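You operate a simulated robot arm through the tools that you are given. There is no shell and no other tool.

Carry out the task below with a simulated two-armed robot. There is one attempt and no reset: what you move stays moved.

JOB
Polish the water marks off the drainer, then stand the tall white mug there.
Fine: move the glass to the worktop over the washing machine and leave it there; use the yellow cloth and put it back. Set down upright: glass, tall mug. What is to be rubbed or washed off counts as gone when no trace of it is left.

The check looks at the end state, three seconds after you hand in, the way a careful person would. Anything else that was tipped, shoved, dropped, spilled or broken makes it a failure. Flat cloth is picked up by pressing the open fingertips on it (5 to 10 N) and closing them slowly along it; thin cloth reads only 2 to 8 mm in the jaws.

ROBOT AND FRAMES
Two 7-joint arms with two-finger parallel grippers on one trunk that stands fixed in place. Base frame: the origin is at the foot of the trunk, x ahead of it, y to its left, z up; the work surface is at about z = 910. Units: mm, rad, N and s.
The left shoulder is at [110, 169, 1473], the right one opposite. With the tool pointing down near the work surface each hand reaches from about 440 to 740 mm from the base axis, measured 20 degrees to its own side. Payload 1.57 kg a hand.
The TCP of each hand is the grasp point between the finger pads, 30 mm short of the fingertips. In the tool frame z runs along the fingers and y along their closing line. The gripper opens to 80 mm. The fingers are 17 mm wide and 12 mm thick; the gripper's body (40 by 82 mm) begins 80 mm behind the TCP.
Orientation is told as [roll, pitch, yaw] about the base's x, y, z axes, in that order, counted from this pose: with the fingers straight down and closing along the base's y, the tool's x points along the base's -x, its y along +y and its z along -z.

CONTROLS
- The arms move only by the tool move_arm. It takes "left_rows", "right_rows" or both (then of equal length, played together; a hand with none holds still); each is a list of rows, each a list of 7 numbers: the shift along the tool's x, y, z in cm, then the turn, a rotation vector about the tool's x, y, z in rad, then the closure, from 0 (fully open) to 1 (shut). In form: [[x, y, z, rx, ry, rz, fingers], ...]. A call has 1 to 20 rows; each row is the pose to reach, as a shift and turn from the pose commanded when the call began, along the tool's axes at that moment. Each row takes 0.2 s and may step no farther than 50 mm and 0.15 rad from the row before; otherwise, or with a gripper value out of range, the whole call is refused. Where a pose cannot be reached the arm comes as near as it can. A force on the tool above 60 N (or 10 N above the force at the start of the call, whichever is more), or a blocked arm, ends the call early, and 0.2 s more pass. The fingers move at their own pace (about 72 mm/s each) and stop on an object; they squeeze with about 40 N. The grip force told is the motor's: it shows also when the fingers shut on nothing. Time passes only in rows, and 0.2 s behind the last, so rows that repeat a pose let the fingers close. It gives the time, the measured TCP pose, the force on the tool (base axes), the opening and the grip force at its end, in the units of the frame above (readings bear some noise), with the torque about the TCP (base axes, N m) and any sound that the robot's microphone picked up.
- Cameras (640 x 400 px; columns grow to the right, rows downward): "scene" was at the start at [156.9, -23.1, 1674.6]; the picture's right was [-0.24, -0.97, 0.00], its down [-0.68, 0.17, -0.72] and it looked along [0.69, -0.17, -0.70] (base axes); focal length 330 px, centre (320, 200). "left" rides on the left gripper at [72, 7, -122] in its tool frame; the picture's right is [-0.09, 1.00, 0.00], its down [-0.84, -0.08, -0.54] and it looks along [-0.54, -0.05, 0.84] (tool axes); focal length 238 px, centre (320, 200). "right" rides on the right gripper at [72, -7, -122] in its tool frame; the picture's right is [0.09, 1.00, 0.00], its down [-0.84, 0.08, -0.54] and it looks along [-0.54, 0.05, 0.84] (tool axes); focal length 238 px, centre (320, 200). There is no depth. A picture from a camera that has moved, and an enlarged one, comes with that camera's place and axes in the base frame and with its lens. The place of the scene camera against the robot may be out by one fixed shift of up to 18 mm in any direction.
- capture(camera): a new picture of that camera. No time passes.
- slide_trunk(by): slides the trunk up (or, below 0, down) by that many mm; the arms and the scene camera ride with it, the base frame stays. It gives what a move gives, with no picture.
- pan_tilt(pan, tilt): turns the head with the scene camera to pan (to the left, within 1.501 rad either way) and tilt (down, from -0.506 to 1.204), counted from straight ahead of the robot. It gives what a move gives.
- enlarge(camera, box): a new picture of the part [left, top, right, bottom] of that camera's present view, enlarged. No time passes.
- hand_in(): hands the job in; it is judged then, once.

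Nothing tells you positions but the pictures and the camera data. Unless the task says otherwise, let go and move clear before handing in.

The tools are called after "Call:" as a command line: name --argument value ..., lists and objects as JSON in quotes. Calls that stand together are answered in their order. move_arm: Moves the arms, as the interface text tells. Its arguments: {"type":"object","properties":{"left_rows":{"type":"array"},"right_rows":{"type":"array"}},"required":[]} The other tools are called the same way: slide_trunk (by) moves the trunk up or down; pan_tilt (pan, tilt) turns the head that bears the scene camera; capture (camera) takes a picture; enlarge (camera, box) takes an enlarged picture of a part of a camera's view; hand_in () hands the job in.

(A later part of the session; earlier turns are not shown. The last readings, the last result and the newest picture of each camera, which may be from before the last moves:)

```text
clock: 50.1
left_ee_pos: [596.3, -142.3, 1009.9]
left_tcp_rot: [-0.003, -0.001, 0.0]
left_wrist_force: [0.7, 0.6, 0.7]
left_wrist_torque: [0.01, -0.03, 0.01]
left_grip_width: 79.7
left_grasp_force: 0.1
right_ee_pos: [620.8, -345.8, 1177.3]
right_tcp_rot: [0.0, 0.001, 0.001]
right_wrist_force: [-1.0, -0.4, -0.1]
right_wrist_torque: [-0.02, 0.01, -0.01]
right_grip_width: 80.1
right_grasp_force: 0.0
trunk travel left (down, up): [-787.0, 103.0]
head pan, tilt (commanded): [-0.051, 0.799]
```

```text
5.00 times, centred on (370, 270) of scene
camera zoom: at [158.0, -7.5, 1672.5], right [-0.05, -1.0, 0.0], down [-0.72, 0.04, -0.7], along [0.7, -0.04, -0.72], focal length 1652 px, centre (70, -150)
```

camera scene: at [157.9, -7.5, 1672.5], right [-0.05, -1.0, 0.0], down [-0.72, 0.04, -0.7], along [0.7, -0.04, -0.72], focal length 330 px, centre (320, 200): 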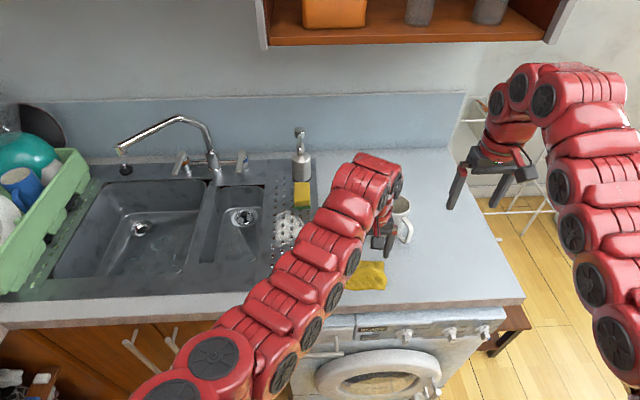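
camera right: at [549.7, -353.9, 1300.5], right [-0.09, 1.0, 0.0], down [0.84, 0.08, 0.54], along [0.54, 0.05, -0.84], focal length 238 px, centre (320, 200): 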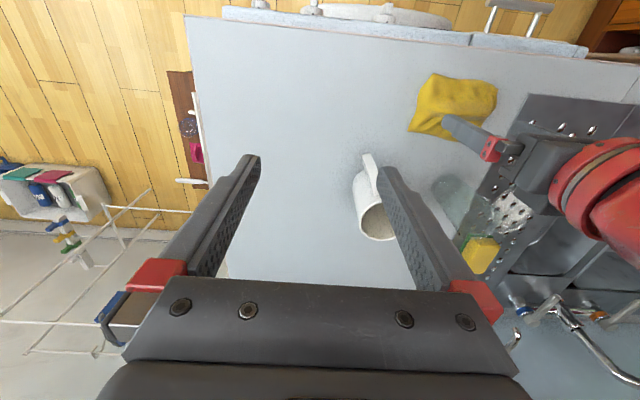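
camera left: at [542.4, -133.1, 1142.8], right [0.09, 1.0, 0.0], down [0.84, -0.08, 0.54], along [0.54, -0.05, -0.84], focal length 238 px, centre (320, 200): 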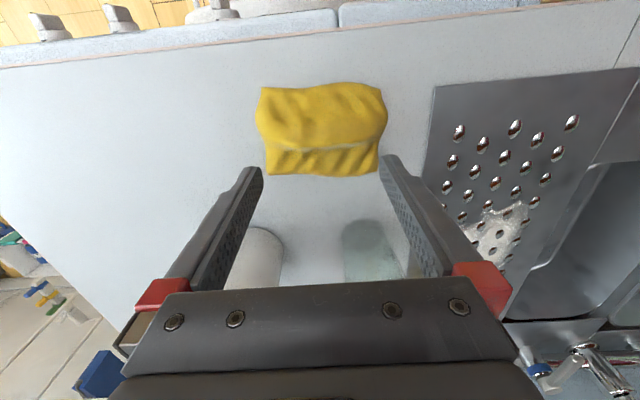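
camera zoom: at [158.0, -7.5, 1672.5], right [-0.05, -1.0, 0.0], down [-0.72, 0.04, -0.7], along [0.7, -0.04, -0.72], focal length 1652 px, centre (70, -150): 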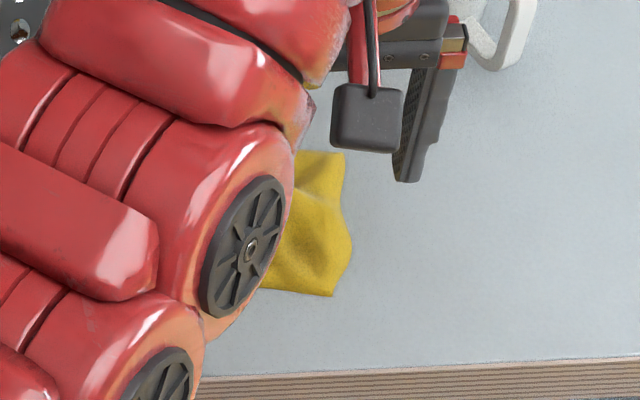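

The cloth is now centred near (620, -115), slightly rotated. I'll press over its middle with a moderate opening and check the force balance between the two fingers.

Call:
move_arm --left_rows '[[-0.4, 0.9, 0.5, 0, 0, 0, 0.2], [-0.8, 1.8, 1.0, 0, 0, 0, 0.3], [-1.2, 2.7, 1.8, 0, 0, 0, 0.4], [-1.2, 2.7, 2.8, 0, 0, 0, 0.4], [-1.2, 2.7, 3.2, 0, 0, 0, 0.4], [-1.2, 2.7, 3.4, 0, 0, 0, 0.4], [-1.2, 2.7, 3.4, 0, 0, 0, 0.4]]'

Call:
enlarge --camera "left" --box '[220, 60, 420, 200]'

```text
clock: 51.7
left_ee_pos: [607.8, -113.9, 976.7]
left_tcp_rot: [-0.001, -0.002, 0.0]
left_wrist_force: [0.3, 0.3, 0.5]
left_wrist_torque: [-0.01, 0.0, 0.01]
left_grip_width: 47.9
left_grasp_force: 0.1
right_ee_pos: [620.3, -345.7, 1178.8]
right_tcp_rot: [0.001, -0.001, -0.001]
right_wrist_force: [0.6, -0.8, -0.5]
right_wrist_torque: [0.0, 0.0, -0.04]
right_grip_width: 80.0
right_grasp_force: 0.1
trunk travel left (down, up): [-787.0, 103.0]
head pan, tilt (commanded): [-0.051, 0.799]
```

```text
2.86 times, centred on (320, 130) of left
camera zoom: at [537.0, -108.1, 1099.0], right [0.09, 1.0, 0.0], down [0.84, -0.08, 0.54], along [0.54, -0.05, -0.84], focal length 681 px, centre (320, 400)
```

zoom: 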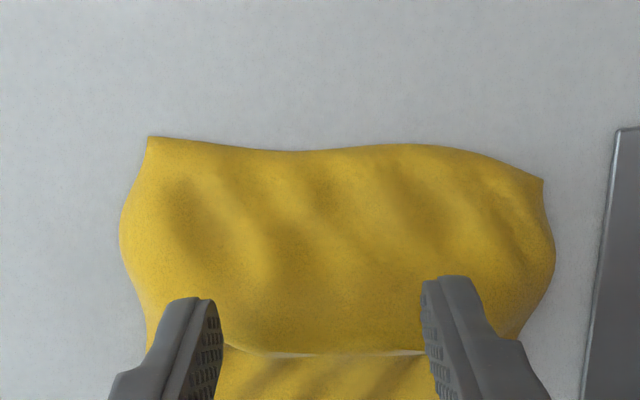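

Call:
move_arm --left_rows '[[0, 0, 0.2, 0, 0, 0, 0.4], [0, 0, 0.4, 0, 0, 0, 0.4], [0, 0, 0.4, 0, 0, 0, 0.4]]'

```text
clock: 52.5
left_ee_pos: [608.1, -115.7, 974.2]
left_tcp_rot: [-0.002, -0.011, 0.001]
left_wrist_force: [4.6, -0.8, 29.7]
left_wrist_torque: [0.74, -0.4, -0.1]
left_grip_width: 48.4
left_grasp_force: 0.4
right_ee_pos: [619.2, -345.7, 1179.5]
right_tcp_rot: [0.0, -0.001, 0.002]
right_wrist_force: [0.4, -0.1, -0.2]
right_wrist_torque: [0.0, 0.04, 0.0]
right_grip_width: 80.2
right_grasp_force: 0.0
trunk travel left (down, up): [-787.0, 103.0]
head pan, tilt (commanded): [-0.051, 0.799]
```

The high, stiff spot is a narrow crest under the left finger, so pinching it across its width makes more sense. I'll lift and turn the hand 90° so the fingers close along x over the crest.

Call:
move_arm --left_rows '[[0, 0, -1.5, 0, 0, 0, 0.4], [0, 0, -4, 0, 0, 0, 0.3], [0, 0, -6, 0, 0, -0.13, 0.1], [0, 0, -6, 0, 0, -0.26, 0], [0, 0, -6, 0, 0, -0.4, 0], [0, 0, -6, 0, 0, -0.54, 0], [0, 0, -6, 0, 0, -0.68, 0], [0, 0, -6, 0, 0, -0.82, 0], [0, 0, -6, 0, 0, -0.96, 0], [0, 0, -6, 0, 0, -1.1, 0], [0, 0, -6, 0, 0, -1.24, 0], [0, 0, -6, 0, 0, -1.38, 0], [0, 0, -6, 0, 0, -1.5, 0], [0, 0, -6, 0, 0, -1.5, 0]]'

Call:
capture --camera "left"

Call:
capture --camera "scene"

Call:
capture --camera "right"

```text
clock: 55.5
left_ee_pos: [608.1, -114.9, 1031.6]
left_tcp_rot: [-0.002, 0.002, 1.503]
left_wrist_force: [-0.5, -0.1, 0.0]
left_wrist_torque: [-0.01, 0.01, 0.01]
left_grip_width: 80.0
left_grasp_force: 0.1
right_ee_pos: [622.1, -347.9, 1177.8]
right_tcp_rot: [0.0, 0.0, -0.001]
right_wrist_force: [0.0, -0.1, 0.6]
right_wrist_torque: [-0.03, 0.02, -0.01]
right_grip_width: 79.8
right_grasp_force: 0.1
trunk travel left (down, up): [-787.0, 103.0]
head pan, tilt (commanded): [-0.051, 0.799]
```

```text
taken
camera left: at [597.2, -185.8, 1154.6], right [-0.99, 0.16, 0.0], down [0.13, 0.83, 0.54], along [0.09, 0.53, -0.84], focal length 238 px, centre (320, 200)
```

left: 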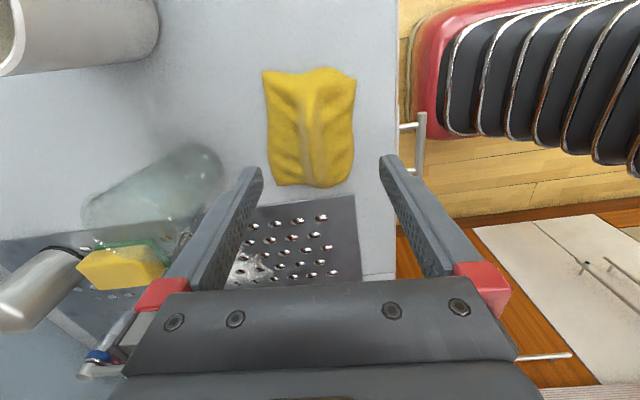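

```text
taken
camera scene: at [158.0, -7.5, 1672.5], right [-0.05, -1.0, 0.0], down [-0.72, 0.04, -0.7], along [0.7, -0.04, -0.72], focal length 330 px, centre (320, 200)
```

scene: 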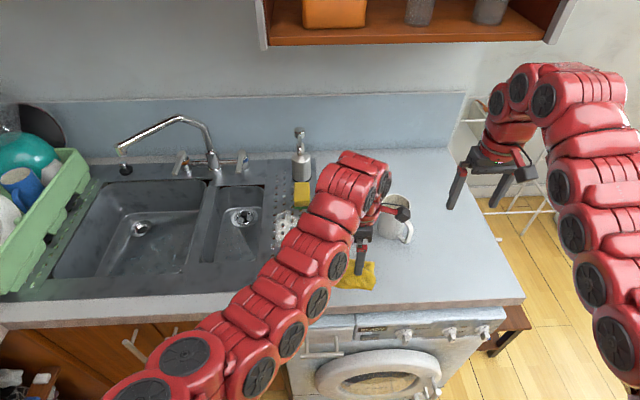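

```text
taken
camera right: at [549.8, -353.9, 1300.4], right [-0.09, 1.0, 0.0], down [0.84, 0.08, 0.54], along [0.54, 0.05, -0.84], focal length 238 px, centre (320, 200)
```

right: 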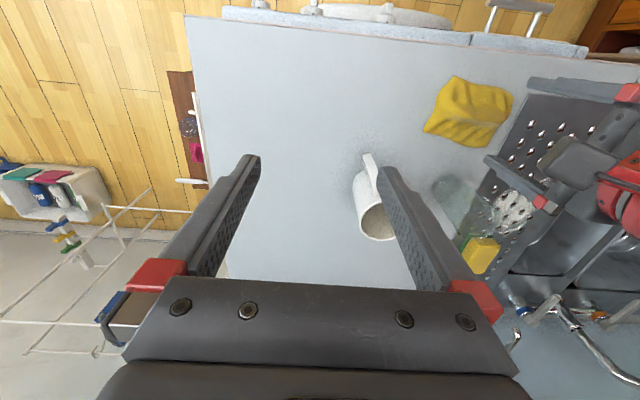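

Call:
enlarge --camera "left" --box '[240, 55, 400, 200]'

Call:
enlarge --camera "right" --box '[410, 60, 530, 160]'

Call:
enlarge --camera "scene" --box '[320, 240, 400, 300]'

```text
2.76 times, centred on (320, 128) of left
camera zoom: at [597.2, -185.8, 1154.6], right [-0.99, 0.16, 0.0], down [0.13, 0.83, 0.54], along [0.09, 0.53, -0.84], focal length 658 px, centre (320, 400)
```

zoom: 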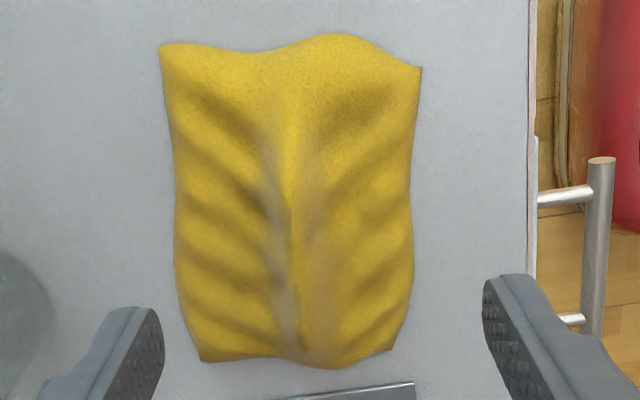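

```text
4.00 times, centred on (470, 110) of right
camera zoom: at [549.8, -353.9, 1300.4], right [-0.09, 1.0, 0.0], down [0.84, 0.08, 0.54], along [0.54, 0.05, -0.84], focal length 953 px, centre (-280, 560)
```

zoom: 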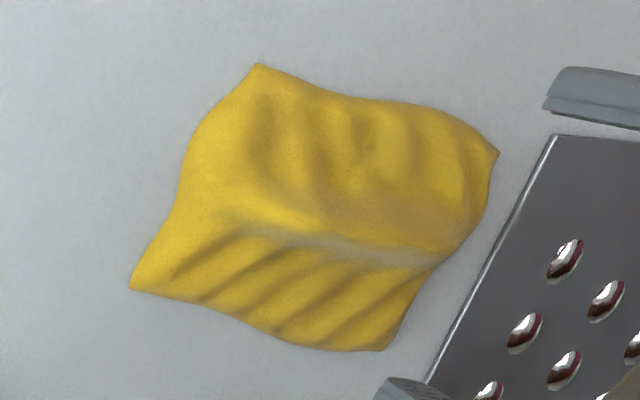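

```text
6.67 times, centred on (360, 270) of scene
camera zoom: at [158.0, -7.5, 1672.5], right [-0.05, -1.0, 0.0], down [-0.72, 0.04, -0.7], along [0.7, -0.04, -0.72], focal length 2202 px, centre (53, -267)
```

zoom: 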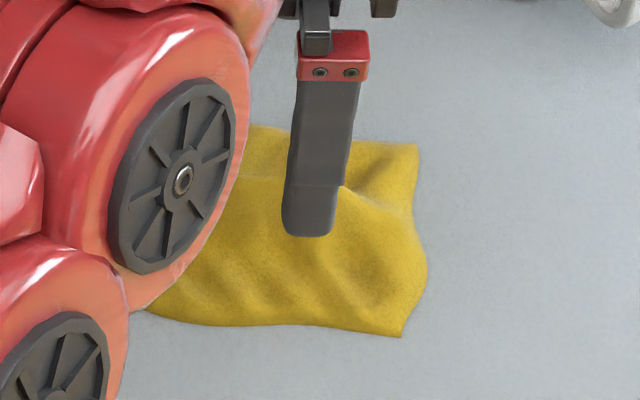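

Now the shape is clear: the cloth is tented along a central ridge at x ≈ 619, tallest toward +y. I'll come down over the ridge with the fingers about 56 mm apart, one on each slope.

Call:
move_arm --left_rows '[[-0.4, -0.4, 1.2, 0, 0, 0, 0.1], [-0.8, -0.8, 2.4, 0, 0, 0, 0.2], [-1.06, -1.02, 3.6, 0, 0, 0, 0.3], [-1.06, -1.02, 4.8, 0, 0, 0, 0.3], [-1.06, -1.02, 5.6, 0, 0, 0, 0.3], [-1.06, -1.02, 5.6, 0, 0, 0, 0.3]]'

Call:
enlarge --camera "left" --box '[240, 55, 400, 200]'

```text
clock: 56.9
left_ee_pos: [618.8, -105.8, 975.0]
left_tcp_rot: [-0.002, 0.002, 1.502]
left_wrist_force: [-0.3, 0.7, -0.3]
left_wrist_torque: [0.02, 0.01, -0.02]
left_grip_width: 55.9
left_grasp_force: 0.0
right_ee_pos: [621.3, -347.0, 1177.9]
right_tcp_rot: [0.001, -0.001, -0.002]
right_wrist_force: [-0.7, -0.5, 0.5]
right_wrist_torque: [0.02, -0.04, 0.02]
right_grip_width: 79.8
right_grasp_force: 0.0
trunk travel left (down, up): [-787.0, 103.0]
head pan, tilt (commanded): [-0.051, 0.799]
```

```text
2.76 times, centred on (320, 128) of left
camera zoom: at [608.0, -176.3, 1099.1], right [-0.99, 0.16, 0.0], down [0.13, 0.83, 0.54], along [0.09, 0.53, -0.84], focal length 658 px, centre (320, 400)
```

zoom: 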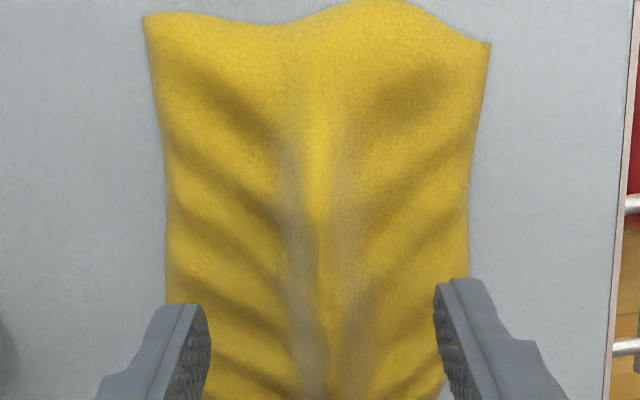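

The ridge sits midway between the fingers. Lowering gently.

Call:
move_arm --left_rows '[[0, 0, 0.3, 0, 0, 0, 0.3], [0, 0, 0.6, 0, 0, 0, 0.3], [0, 0, 0.9, 0, 0, 0, 0.3], [0, 0, 0.9, 0, 0, 0, 0.3]]'

```text
clock: 57.9
left_ee_pos: [619.1, -103.9, 967.8]
left_tcp_rot: [-0.002, 0.001, 1.501]
left_wrist_force: [0.3, 0.5, -0.7]
left_wrist_torque: [0.0, 0.02, -0.01]
left_grip_width: 55.8
left_grasp_force: 0.2
right_ee_pos: [620.3, -346.4, 1177.2]
right_tcp_rot: [-0.001, 0.0, 0.0]
right_wrist_force: [0.1, 1.0, -0.4]
right_wrist_torque: [-0.03, 0.02, -0.03]
right_grip_width: 80.0
right_grasp_force: 0.0
trunk travel left (down, up): [-787.0, 103.0]
head pan, tilt (commanded): [-0.051, 0.799]
```

Call:
move_arm --left_rows '[[0, 0, 0.25, 0, 0, 0, 0.3], [0, 0, 0.5, 0, 0, 0, 0.3], [0, 0, 0.5, 0, 0, 0, 0.3]]'

```text
clock: 58.7
left_ee_pos: [619.3, -105.0, 962.3]
left_tcp_rot: [-0.003, 0.001, 1.5]
left_wrist_force: [-1.1, -0.6, -0.8]
left_wrist_torque: [0.03, 0.02, -0.01]
left_grip_width: 55.9
left_grasp_force: 0.1
right_ee_pos: [620.6, -345.9, 1177.3]
right_tcp_rot: [-0.001, 0.001, 0.001]
right_wrist_force: [0.5, 0.5, -0.8]
right_wrist_torque: [0.01, -0.02, 0.0]
right_grip_width: 79.8
right_grasp_force: 0.1
trunk travel left (down, up): [-787.0, 103.0]
head pan, tilt (commanded): [-0.051, 0.799]
```

The ridge crest is now between the fingertips without contact. A bit lower still.

Call:
move_arm --left_rows '[[0, 0, 0.25, 0, 0, 0, 0.3], [0, 0, 0.5, 0, 0, 0, 0.3], [0, 0, 0.5, 0, 0, 0, 0.3]]'

```text
clock: 59.5
left_ee_pos: [618.5, -105.4, 956.9]
left_tcp_rot: [-0.003, 0.003, 1.501]
left_wrist_force: [0.3, -0.9, -0.1]
left_wrist_torque: [0.0, 0.0, 0.02]
left_grip_width: 55.8
left_grasp_force: 0.0
right_ee_pos: [620.2, -346.3, 1177.2]
right_tcp_rot: [0.0, -0.001, 0.001]
right_wrist_force: [0.4, 0.4, -0.1]
right_wrist_torque: [-0.03, 0.02, -0.04]
right_grip_width: 80.0
right_grasp_force: 0.0
trunk travel left (down, up): [-787.0, 103.0]
head pan, tilt (commanded): [-0.051, 0.799]
```

Call:
move_arm --left_rows '[[0, 0, 0.2, 0, 0, 0, 0.3], [0, 0, 0.4, 0, 0, 0, 0.3], [0, 0, 0.4, 0, 0, 0, 0.3]]'

Call:
enlarge --camera "left" --box '[240, 55, 400, 200]'

```text
clock: 60.3
left_ee_pos: [618.6, -105.9, 953.1]
left_tcp_rot: [-0.002, 0.002, 1.501]
left_wrist_force: [-0.1, -0.2, -0.2]
left_wrist_torque: [0.04, -0.01, 0.02]
left_grip_width: 55.7
left_grasp_force: 0.0
right_ee_pos: [620.4, -346.8, 1178.1]
right_tcp_rot: [0.001, 0.0, -0.001]
right_wrist_force: [-0.1, 0.1, 0.2]
right_wrist_torque: [-0.02, 0.02, -0.03]
right_grip_width: 80.1
right_grasp_force: 0.0
trunk travel left (down, up): [-787.0, 103.0]
head pan, tilt (commanded): [-0.051, 0.799]
```

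```text
2.76 times, centred on (320, 128) of left
camera zoom: at [607.7, -176.6, 1075.8], right [-0.99, 0.16, 0.0], down [0.13, 0.83, 0.54], along [0.09, 0.53, -0.84], focal length 658 px, centre (320, 400)
```

zoom: 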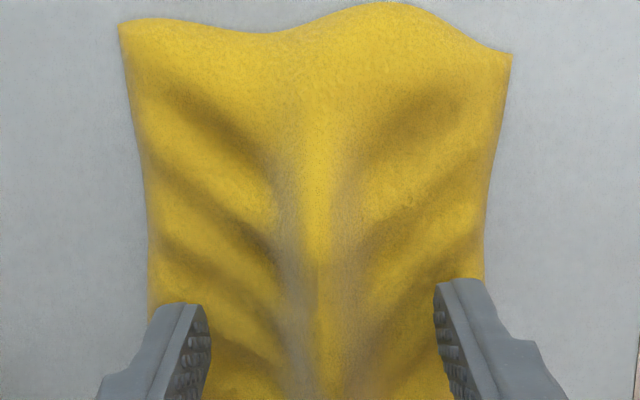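

Fingertips are low on both slopes with the fold between them. Closing slowly onto the fold.

Call:
move_arm --left_rows '[[0, 0, 0, 0, 0, 0, 0.35], [0, 0, 0, 0, 0, 0, 0.4], [0, 0, 0, 0, 0, 0, 0.45], [0, 0, 0, 0, 0, 0, 0.5], [0, 0, 0, 0, 0, 0, 0.55], [0, 0, 0, 0, 0, 0, 0.6], [0, 0, 0, 0, 0, 0, 0.65], [0, 0, 0, 0, 0, 0, 0.7], [0, 0, 0, 0, 0, 0, 0.75], [0, 0, 0, 0, 0, 0, 0.8], [0, 0, 0, 0, 0, 0, 0.8]]'

Call:
enlarge --camera "left" --box '[240, 55, 400, 200]'

```text
clock: 62.7
left_ee_pos: [619.4, -105.1, 952.8]
left_tcp_rot: [-0.005, 0.002, 1.501]
left_wrist_force: [-0.4, -0.4, 0.6]
left_wrist_torque: [0.0, 0.0, -0.07]
left_grip_width: 22.2
left_grasp_force: 35.2
right_ee_pos: [620.7, -346.6, 1177.6]
right_tcp_rot: [-0.001, 0.0, 0.001]
right_wrist_force: [0.2, 0.5, 0.0]
right_wrist_torque: [0.03, -0.01, 0.01]
right_grip_width: 79.9
right_grasp_force: 0.0
trunk travel left (down, up): [-787.0, 103.0]
head pan, tilt (commanded): [-0.051, 0.799]
```

```text
2.76 times, centred on (320, 128) of left
camera zoom: at [607.7, -176.5, 1075.9], right [-0.99, 0.16, 0.0], down [0.13, 0.83, 0.54], along [0.09, 0.53, -0.84], focal length 658 px, centre (320, 400)
```

zoom: 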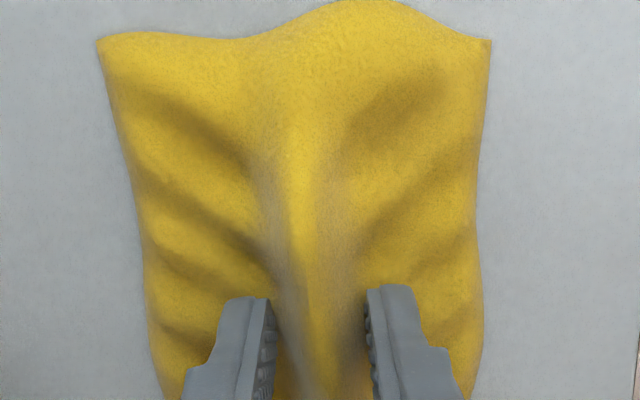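

The fold is gripped (22 mm at 35 N). I'll squeeze fully and lift a little to check that it holds.

Call:
move_arm --left_rows '[[0, 0, 0, 0, 0, 0, 0.9], [0, 0, 0, 0, 0, 0, 1.0], [0, 0, 0, 0, 0, 0, 1.0], [0, 0, -0.5, 0, 0, 0, 1.0], [0, 0, -1.5, 0, 0, 0, 1.0], [0, 0, -3, 0, 0, 0, 1.0], [0, 0, -3, 0, 0, 0, 1.0]]'

Call:
enlarge --camera "left" --box '[200, 20, 440, 200]'

Call:
enlarge --camera "right" --box '[395, 45, 555, 175]'

Call:
enlarge --camera "scene" --box '[310, 220, 420, 310]'

```text
clock: 64.3
left_ee_pos: [618.8, -104.3, 982.5]
left_tcp_rot: [-0.003, 0.001, 1.501]
left_wrist_force: [-0.3, 0.0, 0.2]
left_wrist_torque: [-0.01, 0.02, 0.04]
left_grip_width: 22.3
left_grasp_force: 34.2
right_ee_pos: [621.5, -346.2, 1177.7]
right_tcp_rot: [0.0, 0.0, -0.001]
right_wrist_force: [-0.5, 0.6, 0.6]
right_wrist_torque: [0.0, 0.0, -0.02]
right_grip_width: 80.0
right_grasp_force: 0.0
trunk travel left (down, up): [-787.0, 103.0]
head pan, tilt (commanded): [-0.051, 0.799]
```

```text
2.22 times, centred on (320, 110) of left
camera zoom: at [607.9, -176.2, 1105.8], right [-0.99, 0.16, 0.0], down [0.14, 0.83, 0.54], along [0.09, 0.53, -0.84], focal length 530 px, centre (320, 400)
```

zoom: 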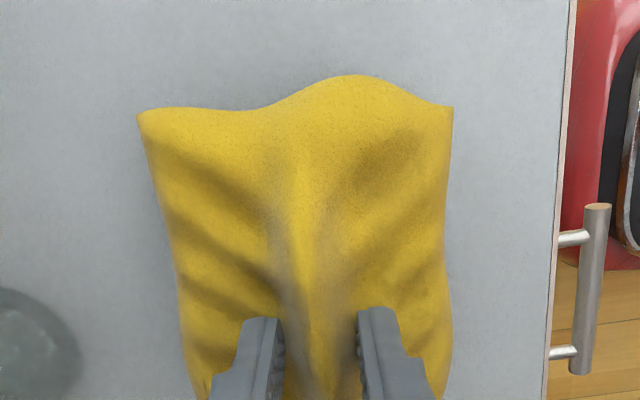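

```text
3.08 times, centred on (475, 110) of right
camera zoom: at [549.9, -353.9, 1300.4], right [-0.09, 1.0, 0.0], down [0.84, 0.08, 0.54], along [0.54, 0.05, -0.84], focal length 733 px, centre (-157, 477)
```

zoom: 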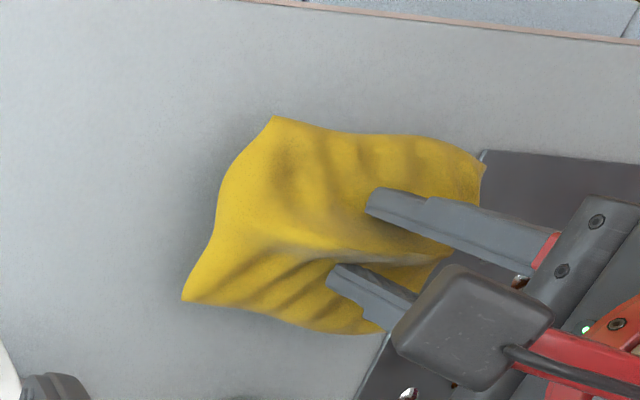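

```text
4.44 times, centred on (365, 265) of scene
camera zoom: at [158.2, -7.5, 1672.5], right [-0.05, -1.0, 0.0], down [-0.72, 0.04, -0.7], along [0.7, -0.04, -0.72], focal length 1468 px, centre (120, -89)
```

zoom: 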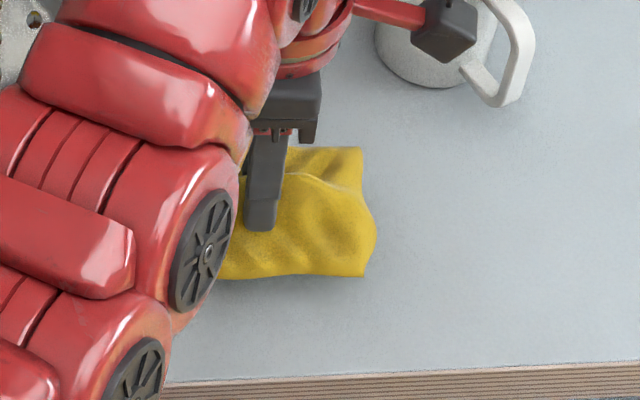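

The cloth is held firmly and lifts as one piece. I'll turn it back by 90° (ridge along x) so I can set it down and re-grip it with the forward tilt needed for reach.

Call:
move_arm --left_rows '[[0, 0, -1, 0, 0, 0.1, 1.0], [0, 0, -2, 0, 0, 0.23, 1.0], [0, 0, -3, 0, 0, 0.36, 1.0], [0, 0, -3, 0, 0, 0.49, 1.0], [0, 0, -3, 0, 0, 0.62, 1.0], [0, 0, -3, 0, 0, 0.75, 1.0], [0, 0, -3, 0, 0, 0.88, 1.0], [0, 0, -3, 0, 0, 1.01, 1.0], [0, 0, -3, 0, 0, 1.14, 1.0], [0, 0, -3, 0, 0, 1.27, 1.0], [0, 0, -3, 0, 0, 1.4, 1.0], [0, 0, -3, 0, 0, 1.5, 1.0], [0, 0, -3, 0, 0, 1.5, 1.0]]'

Call:
capture --camera "left"

Call:
enlarge --camera "right" --box '[395, 45, 615, 195]'

```text
clock: 67.1
left_ee_pos: [619.2, -103.9, 1013.5]
left_tcp_rot: [-0.001, -0.003, -0.002]
left_wrist_force: [0.4, 0.3, 0.0]
left_wrist_torque: [-0.02, 0.02, -0.02]
left_grip_width: 22.0
left_grasp_force: 34.6
right_ee_pos: [622.1, -346.0, 1178.6]
right_tcp_rot: [-0.001, 0.0, 0.001]
right_wrist_force: [-0.3, 0.2, 0.2]
right_wrist_torque: [0.03, 0.0, -0.04]
right_grip_width: 80.1
right_grasp_force: 0.0
trunk travel left (down, up): [-787.0, 103.0]
head pan, tilt (commanded): [-0.051, 0.799]
```

```text
taken
camera left: at [547.7, -97.9, 1135.6], right [0.09, 1.0, 0.0], down [0.84, -0.08, 0.54], along [0.54, -0.05, -0.84], focal length 238 px, centre (320, 200)
```

left: 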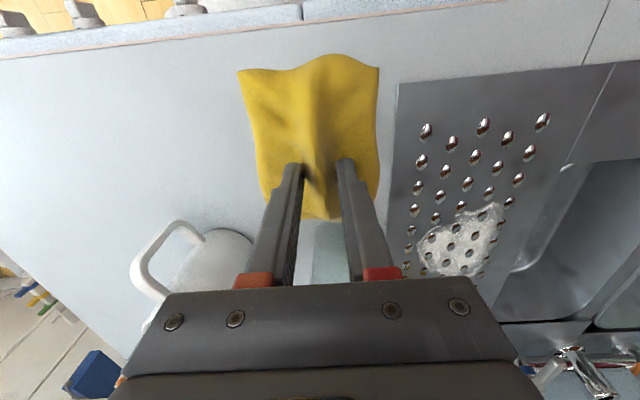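

```text
2.67 times, centred on (505, 120) of right
camera zoom: at [549.9, -354.0, 1300.4], right [-0.09, 1.0, 0.0], down [0.84, 0.08, 0.54], along [0.54, 0.05, -0.84], focal length 636 px, centre (-173, 413)
```

zoom: 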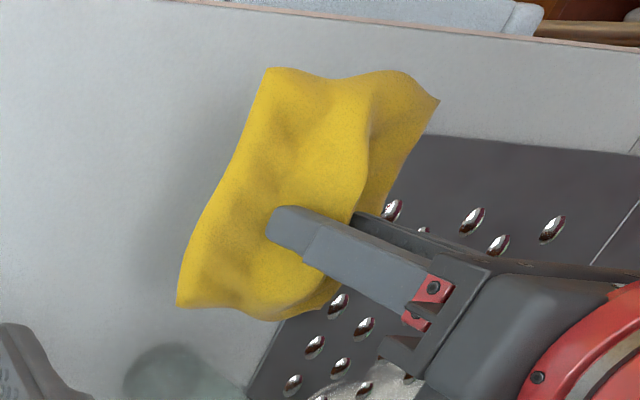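

The cloth's ridge now runs along x. I'll shift it slightly and lower it back onto the worktop.

Call:
move_arm --left_rows '[[-0.2, -0.3, 1.5, 0, 0, 0, 1.0], [-0.4, -0.6, 3.0, 0, 0, 0, 1.0], [-0.6, -0.8, 4.2, 0, 0, 0, 1.0], [-0.6, -0.8, 5.2, 0, 0, 0, 1.0], [-0.6, -0.8, 5.7, 0, 0, 0, 1.0], [-0.6, -0.8, 5.7, 0, 0, 0, 1.0]]'

```text
clock: 68.5
left_ee_pos: [625.9, -112.9, 955.4]
left_tcp_rot: [-0.001, -0.002, -0.002]
left_wrist_force: [0.1, -0.7, -0.9]
left_wrist_torque: [-0.01, 0.02, 0.02]
left_grip_width: 22.0
left_grasp_force: 34.8
right_ee_pos: [621.0, -346.7, 1176.9]
right_tcp_rot: [0.0, 0.001, -0.001]
right_wrist_force: [-0.1, 0.5, 1.3]
right_wrist_torque: [-0.01, 0.0, 0.01]
right_grip_width: 79.9
right_grasp_force: 0.1
trunk travel left (down, up): [-787.0, 103.0]
head pan, tilt (commanded): [-0.051, 0.799]
```

Call:
move_arm --left_rows '[[0, 0, 0.15, 0, 0, 0, 1.0], [0, 0, 0.3, 0, 0, 0, 1.0], [0, 0, 0.3, 0, 0, 0, 1.0]]'

```text
clock: 69.3
left_ee_pos: [624.2, -112.8, 953.0]
left_tcp_rot: [-0.002, -0.003, -0.001]
left_wrist_force: [0.8, -0.8, 6.3]
left_wrist_torque: [0.0, 0.33, 0.04]
left_grip_width: 21.8
left_grasp_force: 34.8
right_ee_pos: [622.0, -346.7, 1177.6]
right_tcp_rot: [0.001, 0.0, -0.002]
right_wrist_force: [-0.4, -0.4, -0.1]
right_wrist_torque: [-0.01, 0.0, 0.0]
right_grip_width: 80.1
right_grasp_force: 0.0
trunk travel left (down, up): [-787.0, 103.0]
head pan, tilt (commanded): [-0.051, 0.799]
```

Contact at about 6 N. I'll open and lift clear to re-grip with a tilted hand.

Call:
move_arm --left_rows '[[0, 0, 0, 0, 0, 0, 0.7], [0, 0, 0, 0, 0, 0, 0.5], [0, 0, 0, 0, 0, 0, 0.3], [0, 0, 0, 0, 0, 0, 0.2], [0, 0, -1.5, 0, 0, 0, 0.2], [0, 0, -3.5, 0, 0, 0, 0.1], [0, 0, -5.5, 0, 0, 0, 0], [0, 0, -8, 0, 0, 0, 0], [0, 0, -8, 0, 0, 0, 0]]'

Call:
enlarge --camera "left" --box '[220, 40, 420, 200]'

Call:
enlarge --camera "right" --box '[395, 45, 555, 175]'

```text
clock: 71.3
left_ee_pos: [624.2, -113.1, 1033.1]
left_tcp_rot: [-0.001, -0.001, 0.0]
left_wrist_force: [0.1, -0.4, -0.6]
left_wrist_torque: [0.01, 0.0, 0.0]
left_grip_width: 79.9
left_grasp_force: 0.1
right_ee_pos: [621.3, -347.0, 1176.2]
right_tcp_rot: [0.001, 0.001, 0.0]
right_wrist_force: [0.6, 0.9, -0.1]
right_wrist_torque: [0.02, 0.01, 0.02]
right_grip_width: 80.1
right_grasp_force: 0.0
trunk travel left (down, up): [-787.0, 103.0]
head pan, tilt (commanded): [-0.051, 0.799]
```

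```text
2.50 times, centred on (320, 120) of left
camera zoom: at [553.0, -106.3, 1156.4], right [0.09, 1.0, 0.0], down [0.84, -0.08, 0.54], along [0.54, -0.05, -0.84], focal length 596 px, centre (320, 400)
```

zoom: 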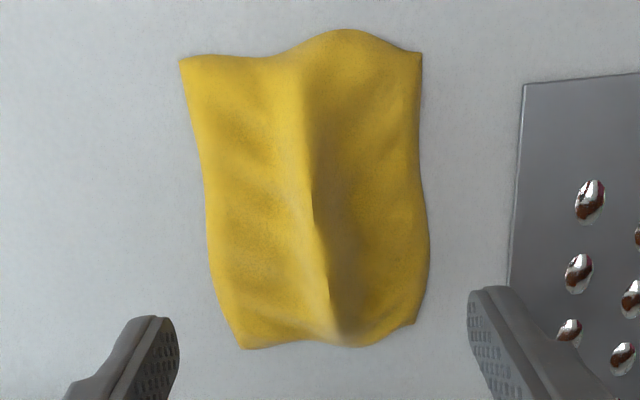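

```text
3.08 times, centred on (475, 110) of right
camera zoom: at [550.0, -353.9, 1300.3], right [-0.09, 1.0, 0.0], down [0.84, 0.08, 0.54], along [0.54, 0.05, -0.84], focal length 733 px, centre (-157, 477)
```

zoom: 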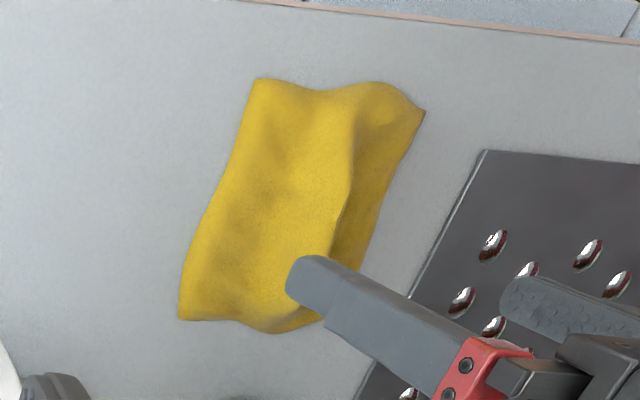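

The cloth lies with its ridge along x, centred near (620, -114). I'll tilt the hand forward 0.4 rad and line up behind the ridge for the new grip.

Call:
move_arm --left_rows '[[1.0, 0.0, 0, 0, -0.08, 0, 0.1], [2.0, 0.1, 0.5, 0, -0.16, 0, 0.2], [2.7, 0.1, 1.2, 0, -0.24, 0, 0.3], [3.35, 0.1, 2.0, 0, -0.32, 0, 0.3], [3.35, 0.1, 2.8, 0, -0.4, 0, 0.3], [3.35, 0.1, 2.8, 0, -0.4, 0, 0.3]]'

Call:
enlarge --camera "left" --box '[220, 40, 420, 200]'

Call:
enlarge --camera "right" --box '[395, 45, 555, 175]'

```text
clock: 72.7
left_ee_pos: [591.2, -112.3, 1005.0]
left_tcp_rot: [-0.002, -0.402, 0.001]
left_wrist_force: [-0.3, -0.1, 0.3]
left_wrist_torque: [-0.02, 0.01, 0.02]
left_grip_width: 56.4
left_grasp_force: 0.0
right_ee_pos: [622.2, -347.9, 1178.7]
right_tcp_rot: [0.0, 0.001, -0.001]
right_wrist_force: [-0.1, 0.1, 0.8]
right_wrist_torque: [0.01, -0.03, 0.02]
right_grip_width: 80.1
right_grasp_force: 0.0
trunk travel left (down, up): [-787.0, 103.0]
head pan, tilt (commanded): [-0.051, 0.799]
```

```text
2.50 times, centred on (320, 120) of left
camera zoom: at [479.3, -104.9, 1090.3], right [0.08, 1.0, 0.03], down [0.56, -0.08, 0.83], along [0.83, -0.05, -0.56], focal length 596 px, centre (320, 400)
```

zoom: 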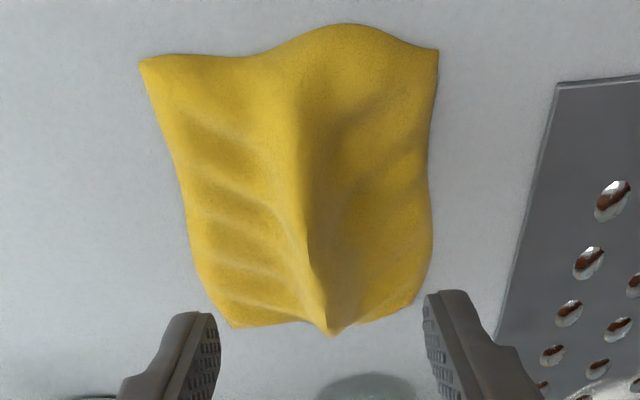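

```text
3.08 times, centred on (475, 110) of right
camera zoom: at [550.2, -353.7, 1300.4], right [-0.09, 1.0, 0.0], down [0.84, 0.08, 0.54], along [0.54, 0.05, -0.84], focal length 733 px, centre (-157, 477)
```

zoom: 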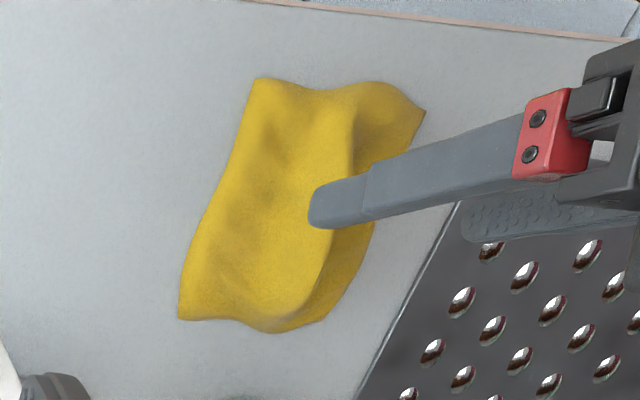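

The ridge sits centrally between the fingers. Advancing along the tool axis.

Call:
move_arm --left_rows '[[0, 0, 1, 0, 0, 0, 0.3], [0, 0, 2, 0, 0, 0, 0.3], [0, 0, 3, 0, 0, 0, 0.3], [0, 0, 4, 0, 0, 0, 0.3], [0, 0, 4, 0, 0, 0, 0.3]]'

Call:
move_arm --left_rows '[[0, 0, 0.4, 0, 0, 0, 0.3], [0, 0, 0.8, 0, 0, 0, 0.3], [0, 0, 1.2, 0, 0, 0, 0.3], [0, 0, 1.2, 0, 0, 0, 0.3]]'

Call:
enlarge --camera "left" --box '[220, 40, 420, 200]'

Call:
enlarge --camera "right" --box '[395, 45, 555, 175]'

```text
clock: 73.9
left_ee_pos: [607.7, -113.5, 968.2]
left_tcp_rot: [-0.001, -0.403, 0.003]
left_wrist_force: [0.3, -0.7, -0.5]
left_wrist_torque: [0.03, -0.01, -0.01]
left_grip_width: 56.1
left_grasp_force: 0.0
right_ee_pos: [621.4, -346.5, 1177.7]
right_tcp_rot: [0.0, -0.001, 0.0]
right_wrist_force: [0.9, -0.9, -0.2]
right_wrist_torque: [0.03, 0.02, 0.03]
right_grip_width: 79.9
right_grasp_force: 0.0
trunk travel left (down, up): [-787.0, 103.0]
head pan, tilt (commanded): [-0.051, 0.799]
```

```text
clock: 74.9
left_ee_pos: [612.2, -112.4, 957.2]
left_tcp_rot: [-0.001, -0.403, 0.002]
left_wrist_force: [1.1, -0.2, 0.2]
left_wrist_torque: [0.02, -0.01, -0.01]
left_grip_width: 56.0
left_grasp_force: 0.1
right_ee_pos: [621.0, -346.9, 1176.7]
right_tcp_rot: [0.0, 0.001, 0.0]
right_wrist_force: [0.8, -0.1, -1.2]
right_wrist_torque: [0.0, 0.01, 0.01]
right_grip_width: 79.9
right_grasp_force: 0.1
trunk travel left (down, up): [-787.0, 103.0]
head pan, tilt (commanded): [-0.051, 0.799]
```

```text
2.50 times, centred on (320, 120) of left
camera zoom: at [498.8, -105.3, 1041.9], right [0.08, 1.0, 0.03], down [0.56, -0.08, 0.83], along [0.83, -0.05, -0.56], focal length 596 px, centre (320, 400)
```

zoom: 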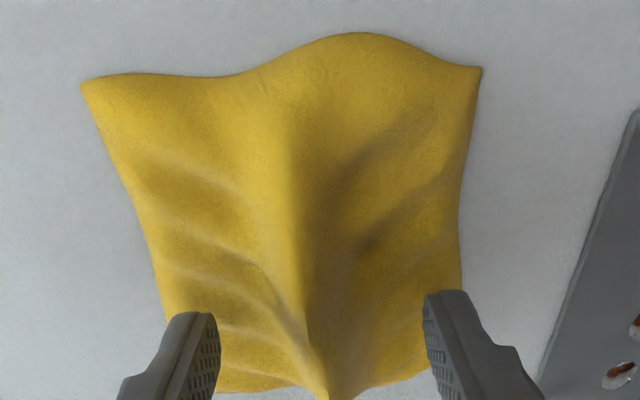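

```text
3.08 times, centred on (475, 110) of right
camera zoom: at [549.8, -353.9, 1300.5], right [-0.09, 1.0, 0.0], down [0.84, 0.08, 0.54], along [0.54, 0.05, -0.84], focal length 733 px, centre (-157, 477)
```

zoom: 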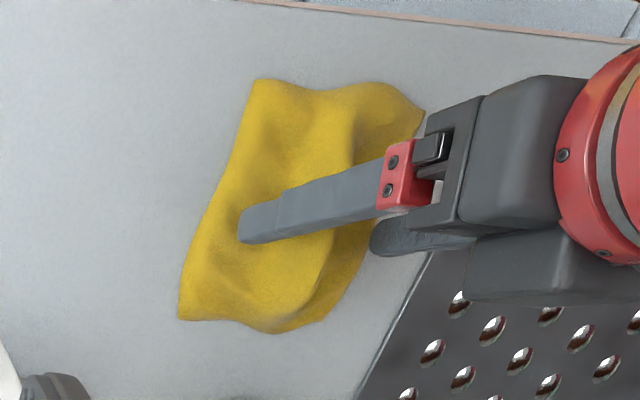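

Another 7 mm, then I close on the ridge.

Call:
move_arm --left_rows '[[0, 0, 0.35, 0, 0, 0, 0.3], [0, 0, 0.7, 0, 0, 0, 0.3], [0, 0, 0.7, 0, 0, 0, 0.3]]'

Call:
move_arm --left_rows '[[0, 0, 0, 0, 0, 0, 0.38], [0, 0, 0, 0, 0, 0, 0.44], [0, 0, 0, 0, 0, 0, 0.5], [0, 0, 0, 0, 0, 0, 0.56], [0, 0, 0, 0, 0, 0, 0.62], [0, 0, 0, 0, 0, 0, 0.68], [0, 0, 0, 0, 0, 0, 0.74], [0, 0, 0, 0, 0, 0, 0.8], [0, 0, 0, 0, 0, 0, 0.9], [0, 0, 0, 0, 0, 0, 1.0], [0, 0, 0, 0, 0, 0, 1.0]]'

Call:
enlarge --camera "left" --box '[220, 40, 420, 200]'

Call:
enlarge --camera "right" --box '[395, 45, 555, 175]'

```text
clock: 75.7
left_ee_pos: [614.7, -111.3, 950.9]
left_tcp_rot: [-0.002, -0.402, 0.003]
left_wrist_force: [0.1, -0.1, -0.2]
left_wrist_torque: [0.0, 0.0, -0.03]
left_grip_width: 56.0
left_grasp_force: 0.0
right_ee_pos: [621.0, -346.5, 1178.2]
right_tcp_rot: [0.0, 0.001, -0.001]
right_wrist_force: [-0.2, 0.2, 0.2]
right_wrist_torque: [0.0, -0.03, 0.0]
right_grip_width: 80.0
right_grasp_force: 0.0
trunk travel left (down, up): [-787.0, 103.0]
head pan, tilt (commanded): [-0.051, 0.799]
```

```text
clock: 78.1
left_ee_pos: [614.1, -112.4, 949.2]
left_tcp_rot: [-0.002, -0.401, 0.002]
left_wrist_force: [0.3, -0.6, 0.3]
left_wrist_torque: [-0.01, 0.01, -0.02]
left_grip_width: 22.5
left_grasp_force: 35.1
right_ee_pos: [621.0, -345.8, 1177.1]
right_tcp_rot: [0.001, 0.0, 0.001]
right_wrist_force: [-1.0, 0.0, 0.5]
right_wrist_torque: [0.01, 0.02, -0.01]
right_grip_width: 80.0
right_grasp_force: 0.0
trunk travel left (down, up): [-787.0, 103.0]
head pan, tilt (commanded): [-0.051, 0.799]
```

```text
2.50 times, centred on (320, 120) of left
camera zoom: at [501.5, -105.2, 1035.8], right [0.08, 1.0, 0.03], down [0.56, -0.08, 0.83], along [0.83, -0.05, -0.56], focal length 596 px, centre (320, 400)
```

zoom: 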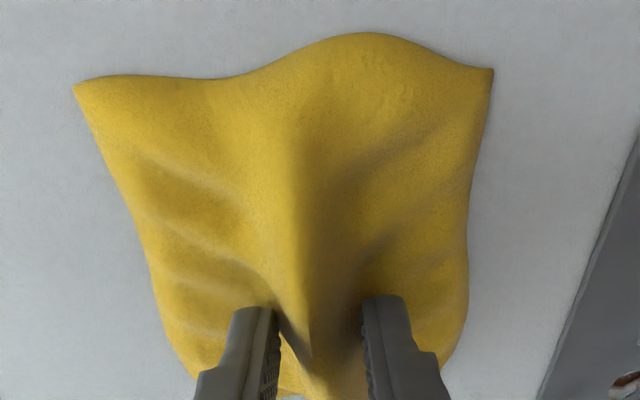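

```text
3.08 times, centred on (475, 110) of right
camera zoom: at [549.8, -353.9, 1300.5], right [-0.09, 1.0, 0.0], down [0.84, 0.08, 0.54], along [0.54, 0.05, -0.84], focal length 733 px, centre (-157, 477)
```

zoom: 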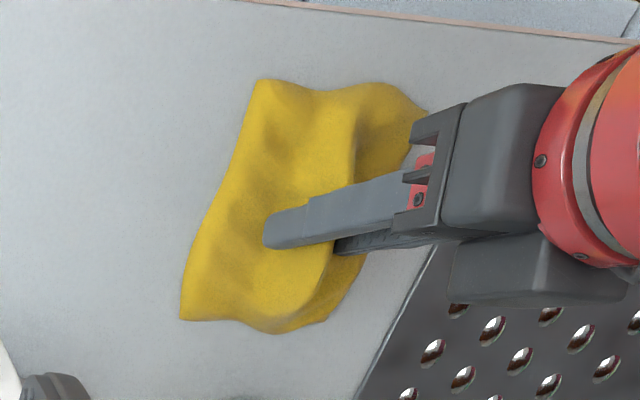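

The ridge is gripped with the hand tilted forward. I'll lift, move over to y ≈ 57 and then forward above the marks.

Call:
move_arm --left_rows '[[-0.4, 0, -0.92, 0, 0, 0, 1.0], [-1.17, 0, -2.76, 0, 0, 0, 1.0], [-1.95, 0, -4.6, 0, 0, 0, 1.0], [-1.95, 3, -4.6, 0, 0, 0, 1.0], [-1.95, 6, -4.6, 0, 0, 0, 1.0], [-1.95, 9, -4.6, 0, 0, 0, 1.0], [-1.95, 12, -4.6, 0, 0, 0, 1.0], [-1.95, 15, -4.6, 0, 0, 0, 1.0], [-1.95, 16.9, -4.6, 0, 0, 0, 1.0], [-1.95, 16.9, -4.6, 0, 0, 0, 1.0]]'

Call:
capture --camera "left"

Call:
capture --camera "right"

Call:
capture --camera "scene"

```text
clock: 80.3
left_ee_pos: [614.5, 56.5, 999.5]
left_tcp_rot: [-0.002, -0.401, 0.002]
left_wrist_force: [-0.6, 0.1, -1.4]
left_wrist_torque: [0.0, 0.0, -0.02]
left_grip_width: 22.3
left_grasp_force: 34.7
right_ee_pos: [620.7, -345.8, 1177.8]
right_tcp_rot: [-0.002, 0.0, 0.002]
right_wrist_force: [0.0, 0.2, -0.8]
right_wrist_torque: [-0.03, -0.03, 0.02]
right_grip_width: 79.9
right_grasp_force: 0.0
trunk travel left (down, up): [-787.0, 103.0]
head pan, tilt (commanded): [-0.051, 0.799]
```

```text
taken
camera left: at [501.3, 63.4, 1085.2], right [0.08, 1.0, 0.03], down [0.56, -0.08, 0.83], along [0.83, -0.05, -0.56], focal length 238 px, centre (320, 200)
```

left: 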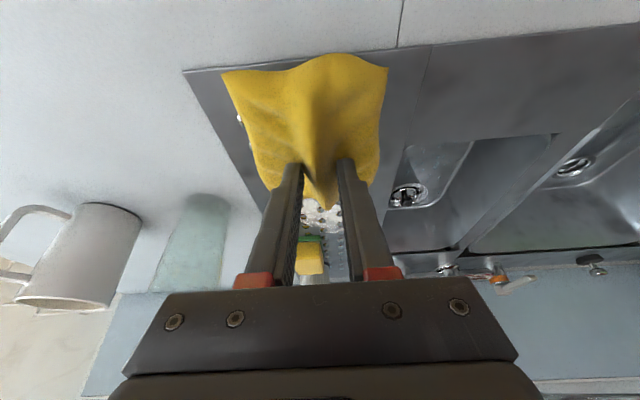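

```text
taken
camera right: at [549.8, -354.1, 1300.4], right [-0.09, 1.0, 0.0], down [0.84, 0.08, 0.54], along [0.54, 0.05, -0.84], focal length 238 px, centre (320, 200)
```

right: 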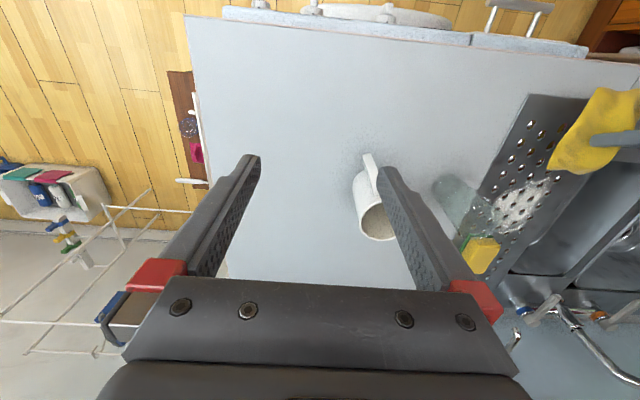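

```text
taken
camera scene: at [158.0, -7.7, 1672.5], right [-0.05, -1.0, 0.0], down [-0.72, 0.04, -0.7], along [0.7, -0.04, -0.72], focal length 330 px, centre (320, 200)
```

scene: 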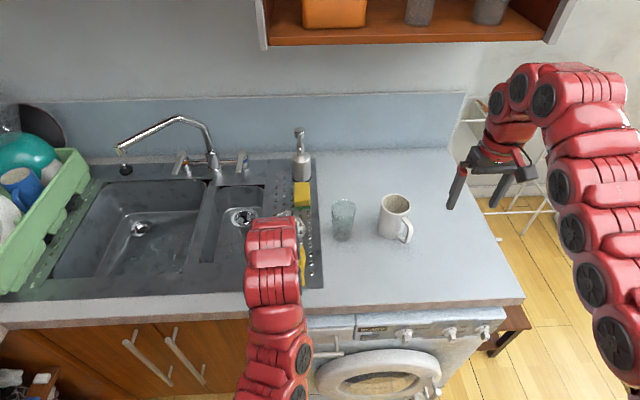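

Clear path ahead; moving forward above the marks.

Call:
move_arm --left_rows '[[-2.3, 0, 0.97, 0, 0, 0, 1.0], [-4.6, 0, 1.95, 0, 0, 0, 1.0], [-6.9, 0, 2.92, 0, 0, 0, 1.0], [-9.2, 0, 3.9, 0, 0, 0, 1.0], [-11.5, 0, 4.87, 0, 0, 0, 1.0], [-11.1, 0, 5.8, 0, 0, 0, 1.0], [-10.6, 0, 7.1, 0, 0, 0, 1.0], [-10.4, 0, 7.6, 0, 0, 0, 1.0], [-10.4, 0, 7.6, 0, 0, 0, 1.0]]'

Call:
capture --camera "left"

Call:
enlarge --camera "right" --box '[450, 110, 640, 290]'

```text
clock: 82.3
left_ee_pos: [738.3, 58.1, 971.1]
left_tcp_rot: [-0.002, -0.401, 0.002]
left_wrist_force: [-0.6, 0.6, -0.7]
left_wrist_torque: [0.02, -0.02, -0.04]
left_grip_width: 22.2
left_grasp_force: 35.4
right_ee_pos: [621.4, -346.4, 1177.7]
right_tcp_rot: [0.001, -0.001, 0.0]
right_wrist_force: [0.0, 1.1, 0.9]
right_wrist_torque: [-0.01, -0.04, 0.01]
right_grip_width: 80.0
right_grasp_force: 0.0
trunk travel left (down, up): [-787.0, 103.0]
head pan, tilt (commanded): [-0.051, 0.799]
```

```text
taken
camera left: at [626.8, 63.1, 1056.1], right [0.08, 1.0, 0.03], down [0.56, -0.08, 0.83], along [0.83, -0.05, -0.56], focal length 238 px, centre (320, 200)
```

left: 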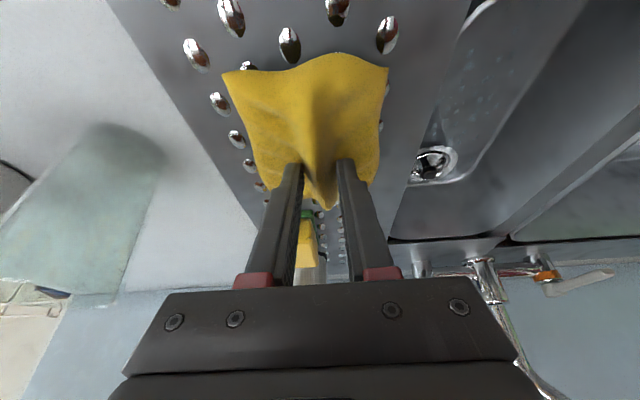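

```text
2.22 times, centred on (545, 200) of right
camera zoom: at [549.6, -353.9, 1300.5], right [-0.09, 1.0, 0.0], down [0.84, 0.08, 0.54], along [0.54, 0.05, -0.84], focal length 530 px, centre (-180, 200)
```

zoom: 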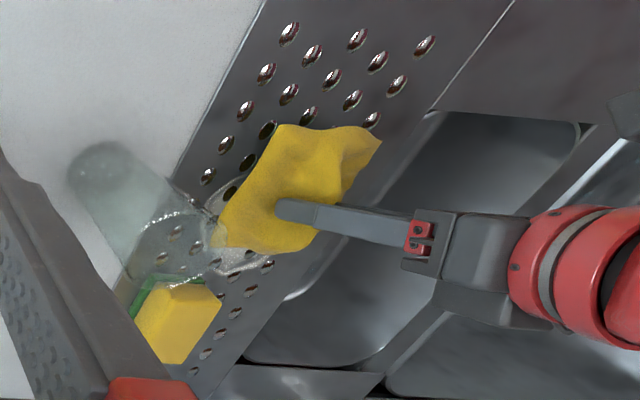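

Now lowering the cloth onto the drainer until light contact.

Call:
move_arm --left_rows '[[0.16, 0, 0.37, 0, 0, 0, 1.0], [0.31, 0, 0.74, 0, 0, 0, 1.0], [0.47, 0, 1.1, 0, 0, 0, 1.0], [0.54, 0, 1.29, 0, 0, 0, 1.0], [0.54, 0, 1.29, 0, 0, 0, 1.0]]'

```text
clock: 83.5
left_ee_pos: [739.9, 57.3, 956.0]
left_tcp_rot: [-0.002, -0.402, 0.001]
left_wrist_force: [0.3, 1.3, 0.0]
left_wrist_torque: [-0.01, 0.02, 0.01]
left_grip_width: 22.0
left_grasp_force: 34.8
right_ee_pos: [620.9, -346.7, 1177.7]
right_tcp_rot: [0.0, -0.001, 0.001]
right_wrist_force: [-0.9, 1.1, 0.4]
right_wrist_torque: [0.0, 0.01, -0.01]
right_grip_width: 80.2
right_grasp_force: 0.1
trunk travel left (down, up): [-787.0, 103.0]
head pan, tilt (commanded): [-0.051, 0.799]
```

Call:
move_arm --left_rows '[[0.08, 0, 0.18, 0, 0, 0, 1.0], [0.12, 0, 0.28, 0, 0, 0, 1.0], [0.12, 0, 0.28, 0, 0, 0, 1.0]]'

```text
clock: 84.3
left_ee_pos: [740.5, 56.5, 953.9]
left_tcp_rot: [-0.001, -0.403, 0.001]
left_wrist_force: [-0.1, 0.5, 3.2]
left_wrist_torque: [-0.01, 0.11, 0.01]
left_grip_width: 21.9
left_grasp_force: 35.4
right_ee_pos: [621.6, -345.7, 1177.7]
right_tcp_rot: [0.0, 0.001, 0.0]
right_wrist_force: [0.9, -0.1, 0.9]
right_wrist_torque: [-0.01, 0.01, -0.01]
right_grip_width: 80.1
right_grasp_force: 0.1
trunk travel left (down, up): [-787.0, 103.0]
head pan, tilt (commanded): [-0.051, 0.799]
```

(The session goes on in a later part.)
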